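You operate a simulated robot arm through the tools that you are given. There is no shell and no other tool. Be economical: measure what you need, move in short steps, check, and stop when the job is done.

The job below is to be done with a simulated robot arm. You get a single attempt, and the scene is never put back.

Task
Put the blue bowl on the counter over the microwave.

Only the result counts: the job must be done as asked and must still hold three seconds after the hand-in. Knocking over, shifting, dropping, spilling or breaking anything else fails it.

Robot
A 7-joint arm with a two-finger parallel gripper, fixed in place. Base frame: the origin is at the foot of the arm, x ahead of it, y to its left, z up; the work surface is at about z = 0. Readings come in m, rad, newtons and seconds.
With the tool pointing down near the work surface it reaches from about 0.24 to 0.62 m from the base axis. Its first joint turns from -1.152 to 1.152 rad. Payload 2.6 kg.
Tool frame: the origin (TCP) lies between the finger pads and is the grasp point; the fingertips stand 0.03 m ahead of it; z points along the fingers, y is the line along which they close. The gripper opens to 0.094 m. The fingers are 0.028 m wide and 0.01 m thick; the gripper's body (0.05 by 0.096 m) begins 0.055 m behind the TCP.
Orientation is that of the tool frame in the base frame, as [roll, pitch, yaw] about the fixed x, y, z axes, in that order (R = Rz(yaw) Ry(pitch) Rx(roll)). With the fingers straight down and closing along the base's y, the tool's x points along the base's -x, its y along +y and its z along -z.

Tools
- The arm moves only by the tool arm_command. Its argument "motion" is a list of rows, each a list of 4 numbers: the shift along the tool's x, y, z in m, then the turn about the tool's z in rad. In form: [[dx, dy, dz, yaw], ...]. A call has 1 to 12 rows; each row is the pose to reach, as a shift and turn from the pose commanded when the call began, along the tool's axes at that moment. "hand" is the opening, from 0 (shut) to 1 (fully open), set as the call begins (left out, the last holds). A row lasts 0.2 s, in which the tool goes at most 0.05 m and 0.15 rad; a call with a longer step from one row to the next is refused whole, and so is a gripper value outside its range. Where a pose cannot be reached the arm comes as near as it can. A force on the tool above 40 N (or 10 N above the force at the start of the call, whichever is more), or a blocked arm, ends the call early, and 0.2 s more pass. Each finger travels about 0.072 m/s and halts on what it meets, pressing with about 20 N; the grip force reading is that of the motor and also rises with nothing between the fingers. The clock runs only during rows and for 0.2 s after the last one: add rows that repeat a pose to give the fingers time. The reply holds the time, the measured pose of the TCP, the force on the tool along the base axes, the opening and the grip force, in the units named above and with some noise.
- Cameras (640 x 400 px; columns grow to the right, rows downward): "scene" is fixed at [0.034, 0.4358, 0.5576]; the picture's right is [-0.78, -0.63, 0.00], its down [-0.40, 0.50, -0.77] and it looks along [0.48, -0.60, -0.64] (base axes); focal length 214 px, centre (320, 200). "wrist" rides on the gripper at [0.076, 0.014, -0.102] in the tool frame; the picture's right is [-0.18, 0.98, 0.00], its down [-0.75, -0.14, -0.64] and it looks along [-0.63, -0.12, 0.77] (tool axes); focal length 243 px, centre (320, 200). There is no depth. A picture from a camera that has moved, and an enlarged one, comes with that camera's place and axes in the base frame and with its lens.
- camera(camera): a new picture of that camera. The clock stands still meanwhile.
- inspect(camera, box): a new picture of the part [left, top, right, bottom] of that camera's present view, enlarged. The clock stands still meanwhile.
- job_done(): hands the job in; it is judged then, once.

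Work in short steps. Places have to be worked out from the pictures, the camera data and where the tool is seen: move nearer, look again, correct. Check each grasp and each placing, and mend what went wrong. You have 90 turns and 38 pictures in all, those below and enlarged ones among them. Open the gripper and draw the arm clear of the work before you hand the job in, unless the task says otherwise; then end with one line.

The tools are called after "Emit:" as a command line: name --pt "numbers of a row" for each row, then --argument value for the rest, lists and objects as JSON in quotes. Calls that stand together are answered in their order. arm_command: Moves the arm, as the interface text tells. Its arguments: {"type":"object","properties":{"motion":{"type":"array","items":{"type":"array","items":{"type":"number"}}},"hand":{"type":"number"}},"required":["motion"]} The other tools are called the same way: camera (camera) takes a picture; inspect (camera, box) takes an enlarged picture of a part of a camera's view; job_done () hands the job in.

At the start:

```text
clock: 0.0
ee_pos: [0.3642, 0.0296, 0.2714]
tcp_rot: [-3.14, 0.0, 3.14]
wrist_force: [0.5, -0.7, -0.7]
opening: 0.0937
grasp_force: 0.1
```

scene: 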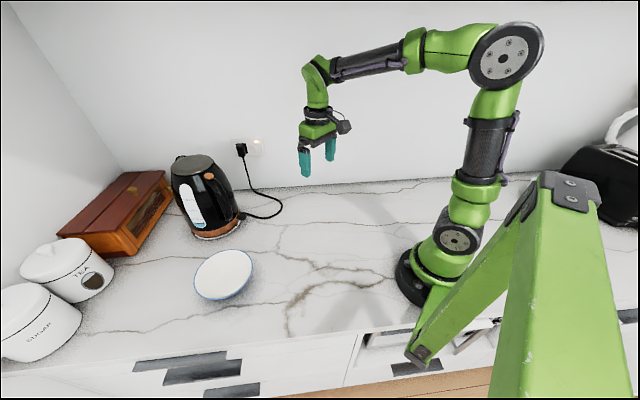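
wrist: 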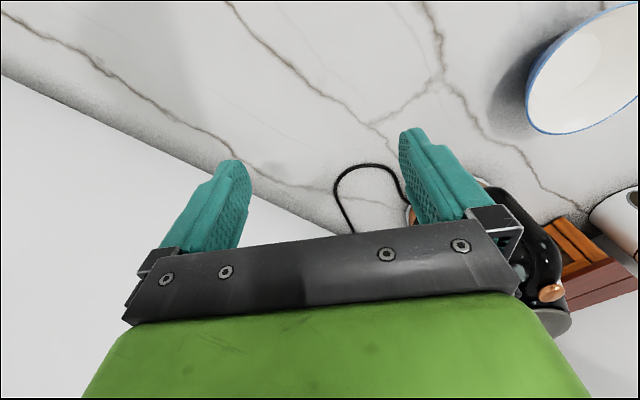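

I see the bowl near (0.44, 0.35), but no microwave yet. I'll look at the lower part of the scene, along the counter front, to find it.

Emit:
inspect --camera "scene" --box '[0, 300, 640, 400]'

Emit:
inspect --camera "scene" --box '[320, 280, 520, 400]'

```text
1.00 times, centred on (320, 350) of scene
camera zoom: at [0.034, 0.4358, 0.5576], right [-0.78, -0.63, 0.0], down [-0.4, 0.5, -0.77], along [0.48, -0.6, -0.64], focal length 214 px, centre (320, 50)
```

zoom: 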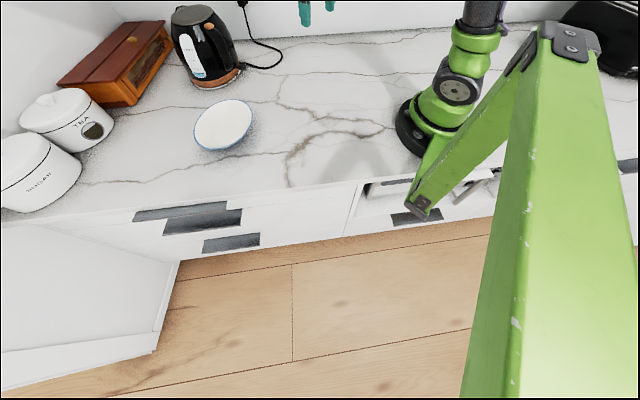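

```text
3.20 times, centred on (420, 340) of scene
camera zoom: at [0.034, 0.4358, 0.5576], right [-0.78, -0.63, 0.0], down [-0.4, 0.5, -0.77], along [0.48, -0.6, -0.64], focal length 686 px, centre (0, -248)
```

zoom: 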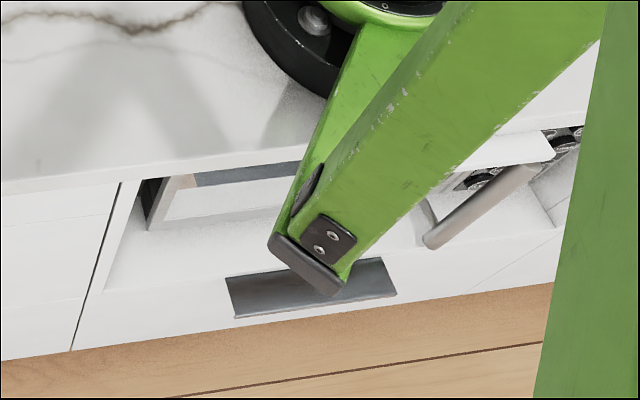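

The counter runs diagonally in the base frame, and there are niches under its front. I'll look closer at those and at the right side of the scene.

Emit:
inspect --camera "scene" --box '[440, 0, 640, 400]'

Emit:
inspect --camera "scene" --box '[340, 300, 440, 360]'

Emit:
inspect --camera "scene" --box '[430, 290, 510, 350]'

```text
1.00 times, centred on (540, 200) of scene
camera zoom: at [0.034, 0.4358, 0.5576], right [-0.78, -0.63, 0.0], down [-0.4, 0.5, -0.77], along [0.48, -0.6, -0.64], focal length 214 px, centre (100, 200)
```

zoom: 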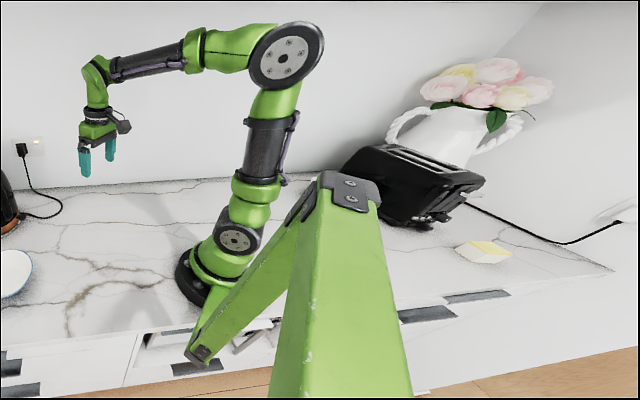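

```text
6.40 times, centred on (390, 330) of scene
camera zoom: at [0.034, 0.4358, 0.5576], right [-0.78, -0.63, 0.0], down [-0.4, 0.5, -0.77], along [0.48, -0.6, -0.64], focal length 1373 px, centre (-128, -632)
```

zoom: 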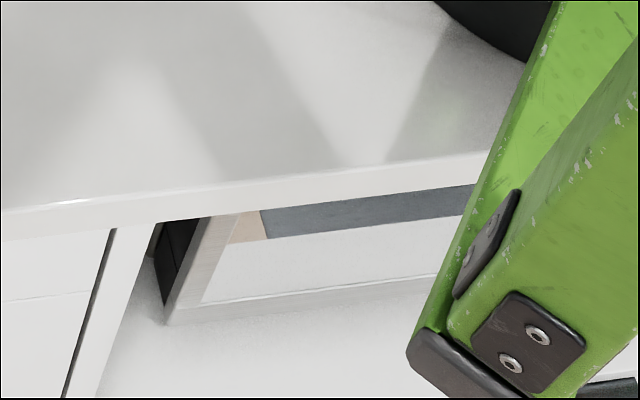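

```text
6.67 times, centred on (470, 320) of scene
camera zoom: at [0.034, 0.4358, 0.5576], right [-0.78, -0.63, 0.0], down [-0.4, 0.5, -0.77], along [0.48, -0.6, -0.64], focal length 1430 px, centre (-680, -600)
```

zoom: 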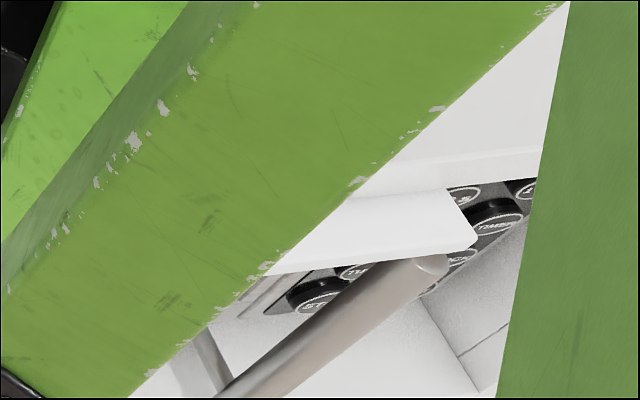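

A microwave is built in under the counter. Its front runs along the counter from s≈+0.14 to s≈-0.28, where s is along the counter and the arm foot is s=0, d is depth into the counter and the foot sits behind the front edge. The target is therefore around (0.2, -0.18). I'll move toward the bowl to measure it with the wrist camera.

Emit:
arm_command --pt "0 0.045 0.0 0" --pt "0 0.09 0.0 0" --pt "0 0.135 0.0 0" --pt "0 0.18 0.0 0" --pt "0 0.22 0.02 0" --pt "0 0.26 0.04 0" --pt "0 0.26 0.04 0" --hand 1

Emit:
camera --camera "wrist"

Emit:
camera --camera "scene"

```text
clock: 1.6
ee_pos: [0.3645, 0.2919, 0.2293]
tcp_rot: [3.14, 0.001, -3.141]
wrist_force: [-0.8, 0.2, 0.0]
opening: 0.0942
grasp_force: 0.0
```

```text
30 pictures are left
camera wrist: at [0.2877, 0.3069, 0.3331], right [0.18, 0.98, 0.0], down [0.75, -0.14, 0.64], along [0.63, -0.12, -0.77], focal length 243 px, centre (320, 200)
```

wrist: 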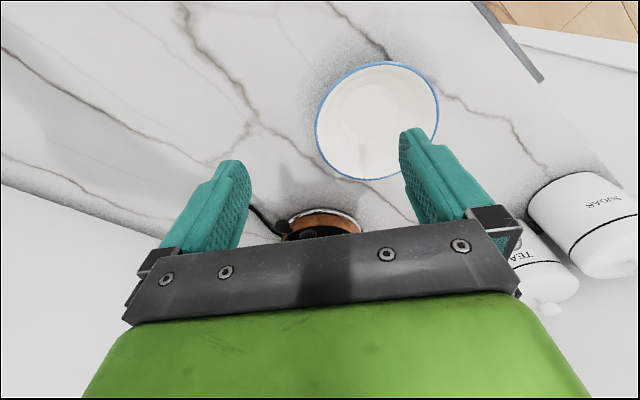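

```text
29 pictures are left
```

scene: 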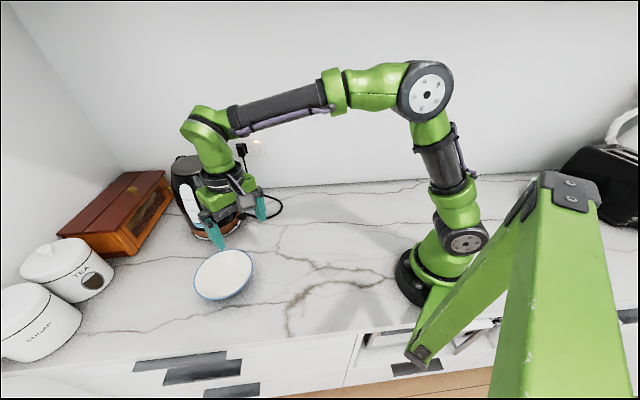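

The bowl centre is about (0.415, 0.352) with a rim radius of about 0.07. I'll zoom in to get its height.

Emit:
inspect --camera "scene" --box '[180, 235, 276, 305]'

Emit:
inspect --camera "wrist" --box '[300, 50, 460, 190]'

```text
5.71 times, centred on (228, 270) of scene
camera zoom: at [0.034, 0.4359, 0.5576], right [-0.78, -0.63, 0.0], down [-0.4, 0.5, -0.77], along [0.48, -0.6, -0.64], focal length 1226 px, centre (846, -200)
```

zoom: 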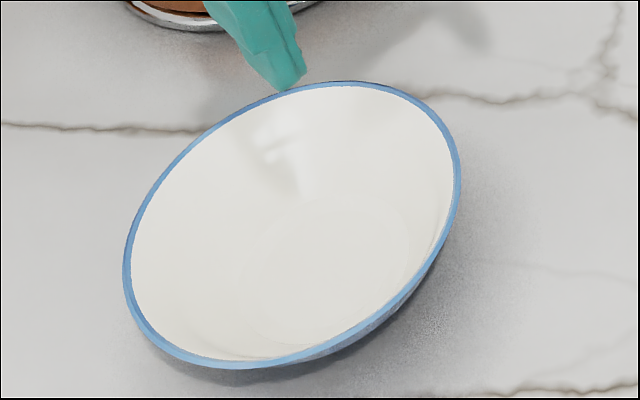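

```text
2.86 times, centred on (380, 120) of wrist
camera zoom: at [0.2877, 0.3069, 0.3331], right [0.18, 0.98, 0.0], down [0.75, -0.14, 0.64], along [0.63, -0.12, -0.77], focal length 693 px, centre (149, 429)
```

zoom: 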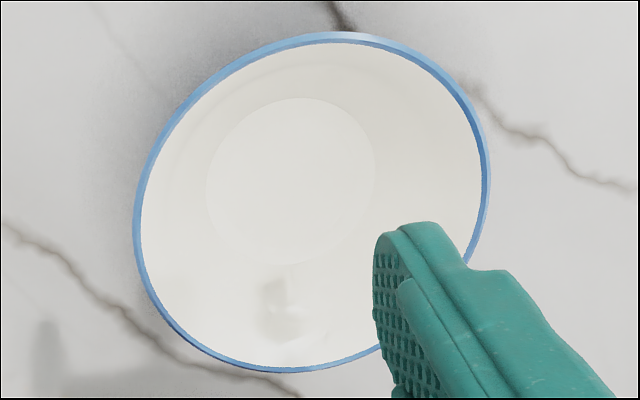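

The centre is about (0.418, 0.355) and the rim is about 0.06 high. I'll grasp the -y rim near (0.418, 0.29), so I align above it, come down partway and check.

Emit:
arm_command --pt "-0.027 0 0.02 0" --pt "-0.054 0 0.05 0" --pt "-0.054 0 0.09 0" --pt "-0.054 0 0.12 0" --pt "-0.054 0 0.12 0" --hand 1

Emit:
camera --camera "wrist"

Emit:
inspect --camera "scene" --box '[160, 200, 288, 305]'

```text
clock: 2.8
ee_pos: [0.4187, 0.2898, 0.111]
tcp_rot: [-3.141, -0.001, -3.141]
wrist_force: [-0.4, 0.8, 0.3]
opening: 0.094
grasp_force: 0.1
```

```text
26 pictures are left
camera wrist: at [0.3414, 0.3048, 0.2132], right [0.18, 0.98, 0.0], down [0.75, -0.14, 0.64], along [0.63, -0.12, -0.77], focal length 243 px, centre (320, 200)
```

wrist: 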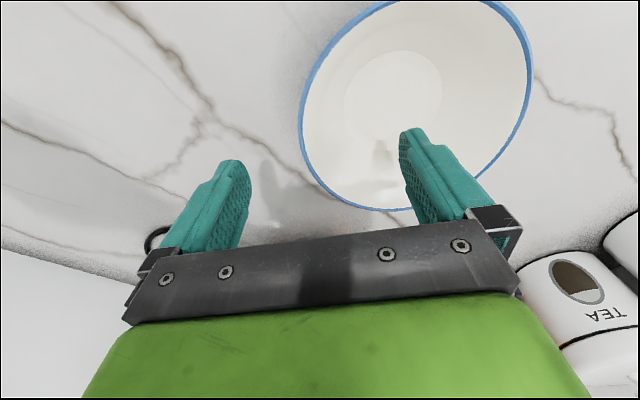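

```text
3.81 times, centred on (224, 252) of scene
camera zoom: at [0.034, 0.4358, 0.5576], right [-0.78, -0.63, 0.0], down [-0.4, 0.5, -0.77], along [0.48, -0.6, -0.64], focal length 817 px, centre (686, 0)
```

zoom: 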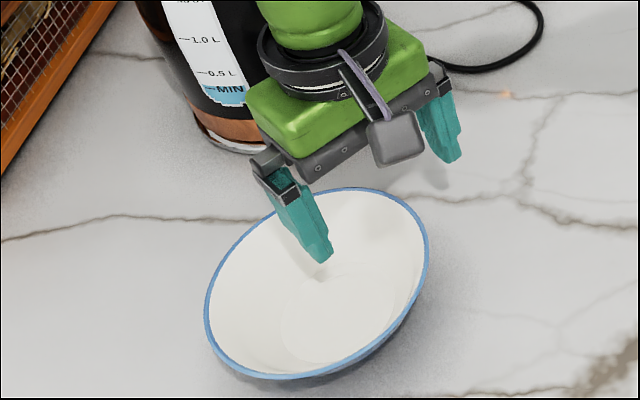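

Refitting both wrist views gives a rim height of about 0.07, a centre of (0.412, 0.346) and R≈0.068. I'll lower to TCP z≈0.077 straddling the -y rim.

Emit:
arm_command --pt "0.005 -0.005 0.015 0" --pt "0.005 -0.005 0.034 0" --pt "0.005 -0.005 0.034 0" --hand 1

Emit:
inspect --camera "scene" --box '[160, 200, 288, 305]'

```text
clock: 3.6
ee_pos: [0.4132, 0.2853, 0.0764]
tcp_rot: [-3.141, 0.0, 3.141]
wrist_force: [-0.1, -0.8, -0.4]
opening: 0.0939
grasp_force: 0.0
```

```text
3.81 times, centred on (224, 252) of scene
camera zoom: at [0.034, 0.4358, 0.5576], right [-0.78, -0.63, 0.0], down [-0.4, 0.5, -0.77], along [0.48, -0.6, -0.64], focal length 817 px, centre (686, 0)
```

zoom: 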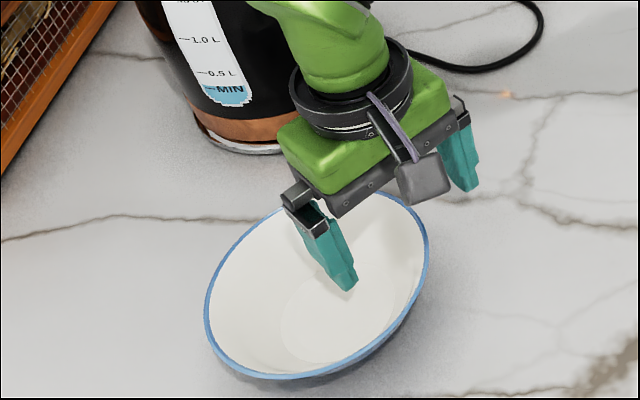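

The fingers straddle the rim with no contact force, so I'll close.

Emit:
arm_command --pt "0 0 0 0" --pt "0 0 0 0" --pt "0 0 0 0" --pt "0 0 0 0" --pt "0 0 0 0" --pt "0 0 0 0" --hand 0

Emit:
inspect --camera "scene" --box '[160, 200, 288, 305]'

```text
clock: 5.0
ee_pos: [0.414, 0.2857, 0.0777]
tcp_rot: [3.14, 0.005, 3.141]
wrist_force: [3.2, -0.5, 12.1]
opening: 0.0177
grasp_force: 20.2
```

```text
3.81 times, centred on (224, 252) of scene
camera zoom: at [0.0339, 0.4358, 0.5577], right [-0.78, -0.63, 0.0], down [-0.4, 0.5, -0.77], along [0.48, -0.6, -0.64], focal length 817 px, centre (686, 0)
```

zoom: 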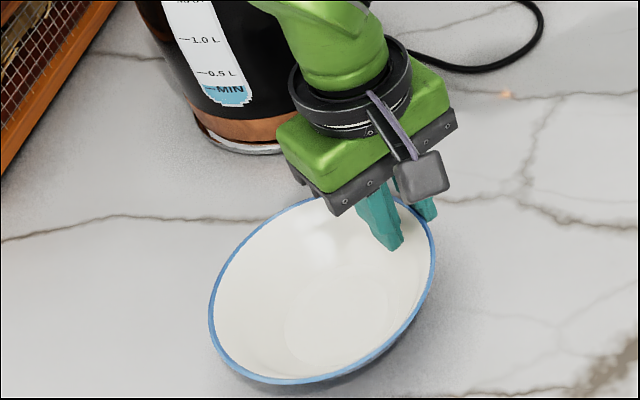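

The rim is gripped: opening is 0.018 and grip force is 20 N. I'll lift gently straight up.

Emit:
arm_command --pt "0 0 -0.015 0" --pt "0 0 -0.035 0" --pt "0 0 -0.06 0" --pt "0 0 -0.09 0" --pt "0 0 -0.12 0" --pt "0 0 -0.12 0" --hand 0

Emit:
camera --camera "scene"

Emit:
camera --camera "wrist"

```text
clock: 6.4
ee_pos: [0.4131, 0.285, 0.1949]
tcp_rot: [-3.142, 0.001, -3.141]
wrist_force: [0.4, -0.6, -2.4]
opening: 0.0069
grasp_force: 19.4
```

```text
22 pictures are left
```

scene: 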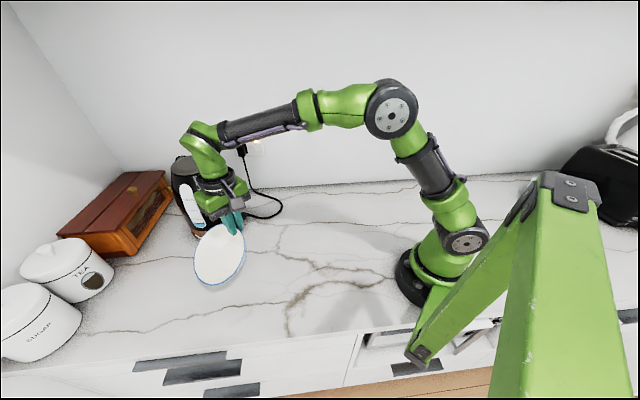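

```text
21 pictures are left
camera wrist: at [0.3364, 0.2997, 0.2982], right [0.18, 0.98, 0.0], down [0.75, -0.14, 0.64], along [0.63, -0.12, -0.77], focal length 243 px, centre (320, 200)
```

wrist: 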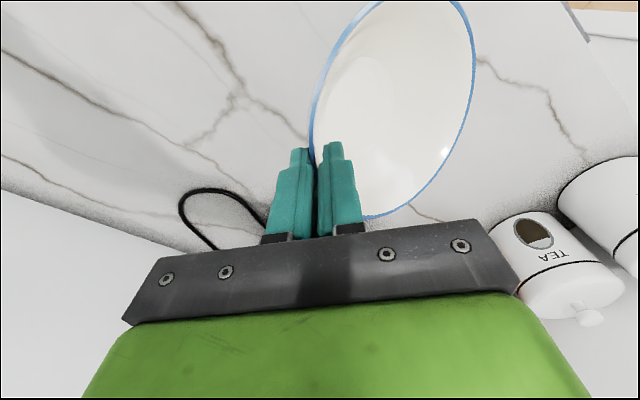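

The bowl is held securely. It's tilted because the wall lined up with the pads, and it weighs about 2–3 N. Now I'll carry it slowly towards the counter area above the microwave.

Emit:
arm_command --pt "0.008 -0.018 0 0" --pt "0.02 -0.047 0 0" --pt "0.033 -0.078 0 0" --pt "0.046 -0.11 0 0" --pt "0.059 -0.14 0 0" --pt "0.072 -0.172 0 0" --pt "0.085 -0.203 0 0" --pt "0.098 -0.234 0 0" --pt "0.11 -0.262 0 0" --pt "0.117 -0.278 0 0" --pt "0.117 -0.278 0 0" --hand 0

Emit:
camera --camera "scene"

```text
clock: 8.8
ee_pos: [0.2944, 0.0067, 0.1957]
tcp_rot: [3.14, 0.0, 3.141]
wrist_force: [0.0, -0.3, -2.6]
opening: 0.0068
grasp_force: 20.2
```

```text
20 pictures are left
```

scene: 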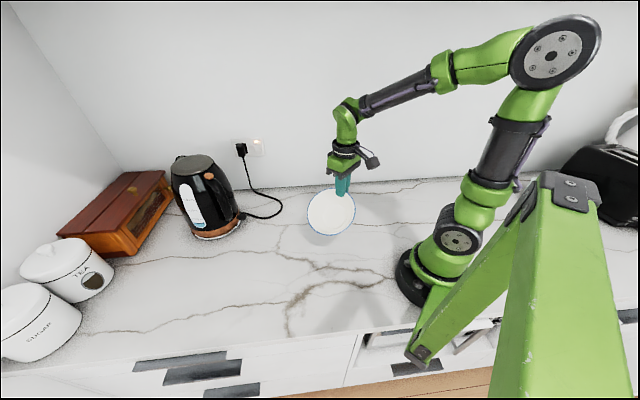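

The bowl is still held. I'll carry on with the second half of the move.

Emit:
arm_command --pt "0.006 -0.018 0 0" --pt "0.017 -0.046 0 0" --pt "0.029 -0.076 0 0" --pt "0.041 -0.106 0 0" --pt "0.053 -0.136 0 0" --pt "0.065 -0.166 0 0" --pt "0.077 -0.197 0 0" --pt "0.089 -0.228 0 0" --pt "0.1 -0.256 0 0" --pt "0.107 -0.272 0 0" --pt "0.107 -0.272 0 0" --hand 0

Emit:
camera --camera "scene"

Emit:
camera --camera "wrist"

```text
clock: 11.2
ee_pos: [0.1901, -0.2641, 0.1956]
tcp_rot: [3.141, 0.001, 3.142]
wrist_force: [-0.2, 0.3, -3.0]
opening: 0.0065
grasp_force: 19.8
```

```text
19 pictures are left
```

scene: 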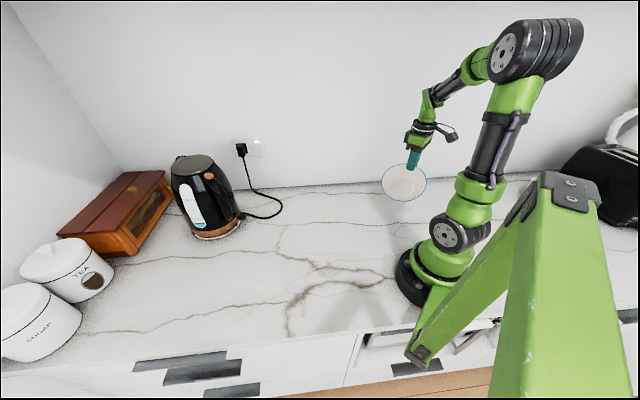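

```text
18 pictures are left
camera wrist: at [0.113, -0.2505, 0.2978], right [0.18, 0.98, 0.0], down [0.75, -0.14, 0.64], along [0.63, -0.12, -0.77], focal length 243 px, centre (320, 200)
```

wrist: 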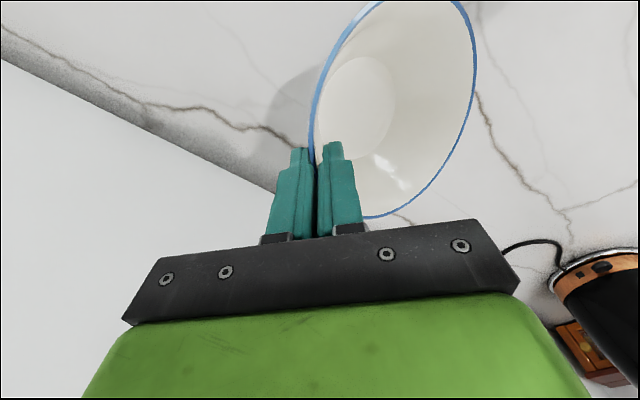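

The bowl is over the target area. I'll bring it a bit closer to the base so it sits well within the microwave's depth, then start lowering.

Emit:
arm_command --pt "0.02 0.012 0 0" --pt "0.04 0.024 0.01 0" --pt "0.04 0.024 0.03 0" --pt "0.04 0.024 0.05 0" --pt "0.04 0.024 0.07 0" --pt "0.04 0.024 0.07 0" --hand 0

Emit:
inspect --camera "scene" --box '[340, 130, 500, 230]'

```text
clock: 12.6
ee_pos: [0.1478, -0.2412, 0.1255]
tcp_rot: [-3.141, -0.001, -3.141]
wrist_force: [-0.4, -0.6, -3.1]
opening: 0.0064
grasp_force: 20.3
```

```text
4.00 times, centred on (420, 180) of scene
camera zoom: at [0.034, 0.4358, 0.5576], right [-0.78, -0.63, 0.0], down [-0.4, 0.5, -0.77], along [0.48, -0.6, -0.64], focal length 858 px, centre (-80, 280)
```

zoom: 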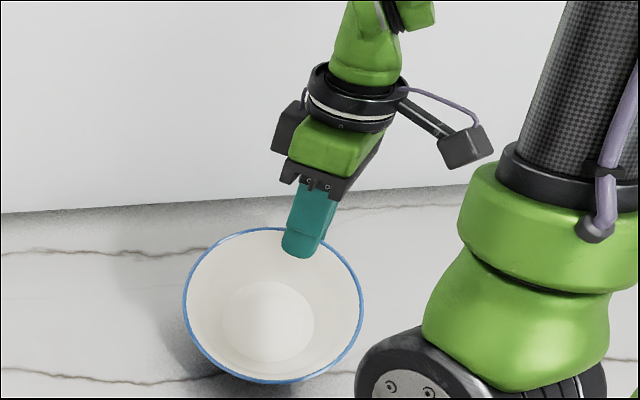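

No contact yet. I'll lower in fine steps until it touches.

Emit:
arm_command --pt "0 0 0.006 0" --pt "0 0 0.012 0" --pt "0 0 0.018 0" --pt "0 0 0.024 0" --pt "0 0 0.024 0" --hand 0

Emit:
inspect --camera "scene" --box '[340, 150, 500, 250]'

```text
clock: 13.8
ee_pos: [0.1497, -0.241, 0.102]
tcp_rot: [3.141, 0.0, -3.141]
wrist_force: [2.0, -7.8, 14.9]
opening: 0.0097
grasp_force: 20.2
```

```text
4.00 times, centred on (420, 200) of scene
camera zoom: at [0.0339, 0.4359, 0.5576], right [-0.78, -0.63, 0.0], down [-0.4, 0.5, -0.77], along [0.48, -0.6, -0.64], focal length 858 px, centre (-80, 200)
```

zoom: 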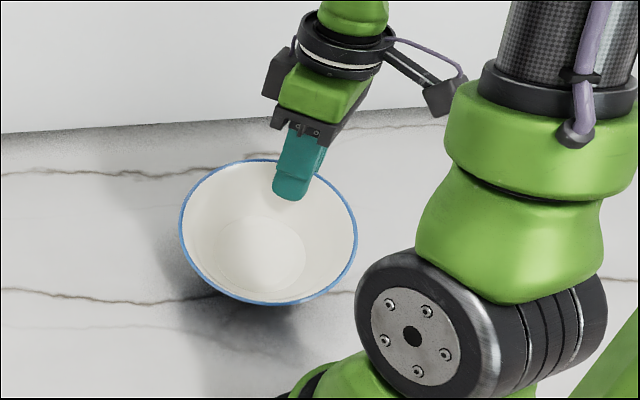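

It has touched the counter and the bowl is rotating back toward upright. I'll press down a little more to level it.

Emit:
arm_command --pt "0 0 0.005 0" --pt "0 0 0.01 0" --pt "0 0 0.014 0" --pt "0 0 0.014 0" --hand 0

```text
clock: 14.8
ee_pos: [0.148, -0.2395, 0.0869]
tcp_rot: [3.139, 0.0, -3.141]
wrist_force: [0.8, -2.8, 7.2]
opening: 0.0148
grasp_force: 19.8
```

The opening is back near 0.015, so the bowl is nearly level. One more small step down, then I'll check it before opening.

Emit:
arm_command --pt "0 0 0.004 0" --pt "0 0 0.007 0" --pt "0 0 0.007 0" --hand 0

Emit:
inspect --camera "scene" --box '[340, 150, 500, 250]'

```text
clock: 15.6
ee_pos: [0.1502, -0.2409, 0.0801]
tcp_rot: [3.139, 0.0, -3.142]
wrist_force: [1.6, -3.6, 9.0]
opening: 0.017
grasp_force: 20.3
```

```text
4.00 times, centred on (420, 200) of scene
camera zoom: at [0.034, 0.4359, 0.5576], right [-0.78, -0.63, 0.0], down [-0.4, 0.5, -0.77], along [0.48, -0.6, -0.64], focal length 858 px, centre (-80, 200)
```

zoom: 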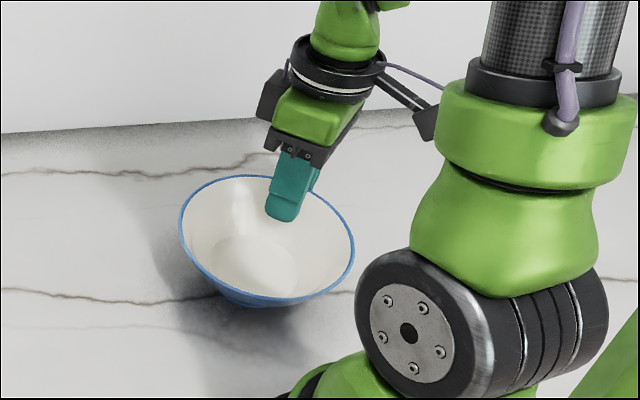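

The bowl is essentially upright on the counter, so I'll open the fingers.

Emit:
arm_command --pt "0 0 0 0" --pt "0 0 0 0" --pt "0 0 0 0" --pt "0 0 0 0" --hand 0.7

Emit:
inspect --camera "scene" --box '[340, 150, 500, 250]'

```text
clock: 16.6
ee_pos: [0.1491, -0.2406, 0.0802]
tcp_rot: [-3.141, 0.0, -3.141]
wrist_force: [-0.9, -0.4, 0.1]
opening: 0.0657
grasp_force: 0.1
```

```text
4.00 times, centred on (420, 200) of scene
camera zoom: at [0.034, 0.4358, 0.5576], right [-0.78, -0.63, 0.0], down [-0.4, 0.5, -0.77], along [0.48, -0.6, -0.64], focal length 858 px, centre (-80, 200)
```

zoom: 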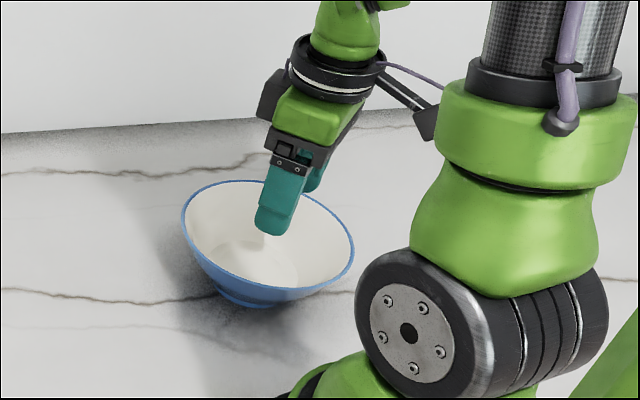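

It's released and standing upright. I'll retract straight up, then move clear.

Emit:
arm_command --pt "0 0 -0.02 0" --pt "0 0 -0.05 0" --pt "0 0 -0.09 0" --pt "0 0 -0.13 0" --pt "-0.03 0 -0.16 0" --pt "-0.07 0.02 -0.17 0" --pt "-0.11 0.04 -0.18 0" --pt "-0.14 0.07 -0.18 0" --pt "-0.17 0.1 -0.18 0" --pt "-0.17 0.1 -0.18 0"

Emit:
camera --camera "scene"

Emit:
inspect --camera "scene" --box '[340, 150, 500, 250]'

```text
clock: 18.8
ee_pos: [0.3188, -0.1393, 0.2602]
tcp_rot: [3.141, 0.0, -3.141]
wrist_force: [0.5, -0.1, -0.5]
opening: 0.0656
grasp_force: 0.1
```

```text
13 pictures are left
```

scene: 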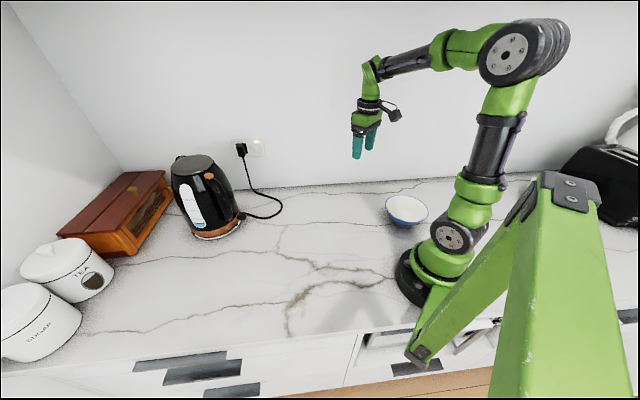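

```text
4.00 times, centred on (420, 200) of scene
camera zoom: at [0.034, 0.4359, 0.5576], right [-0.78, -0.63, 0.0], down [-0.4, 0.5, -0.77], along [0.48, -0.6, -0.64], focal length 858 px, centre (-80, 200)
```

zoom: 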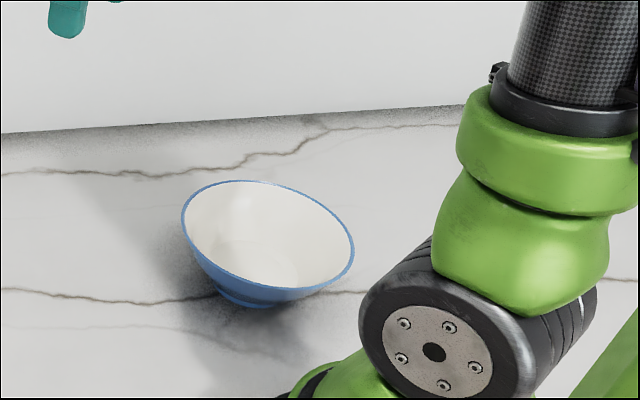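

The bowl stands upright at about (0.145, -0.17), above the built-in microwave's footprint. The gripper is open and clear, and nothing else moved, so I'm handing in.

Emit:
job_done

```text
The job is handed in.
```

The blue bowl is standing upright on the counter above the built-in microwave, the arm is clear, and I've handed the job in. I estimated the microwave's footprint from what showed under the counter edge, because the green post hid part of it and its depth wasn't visible.
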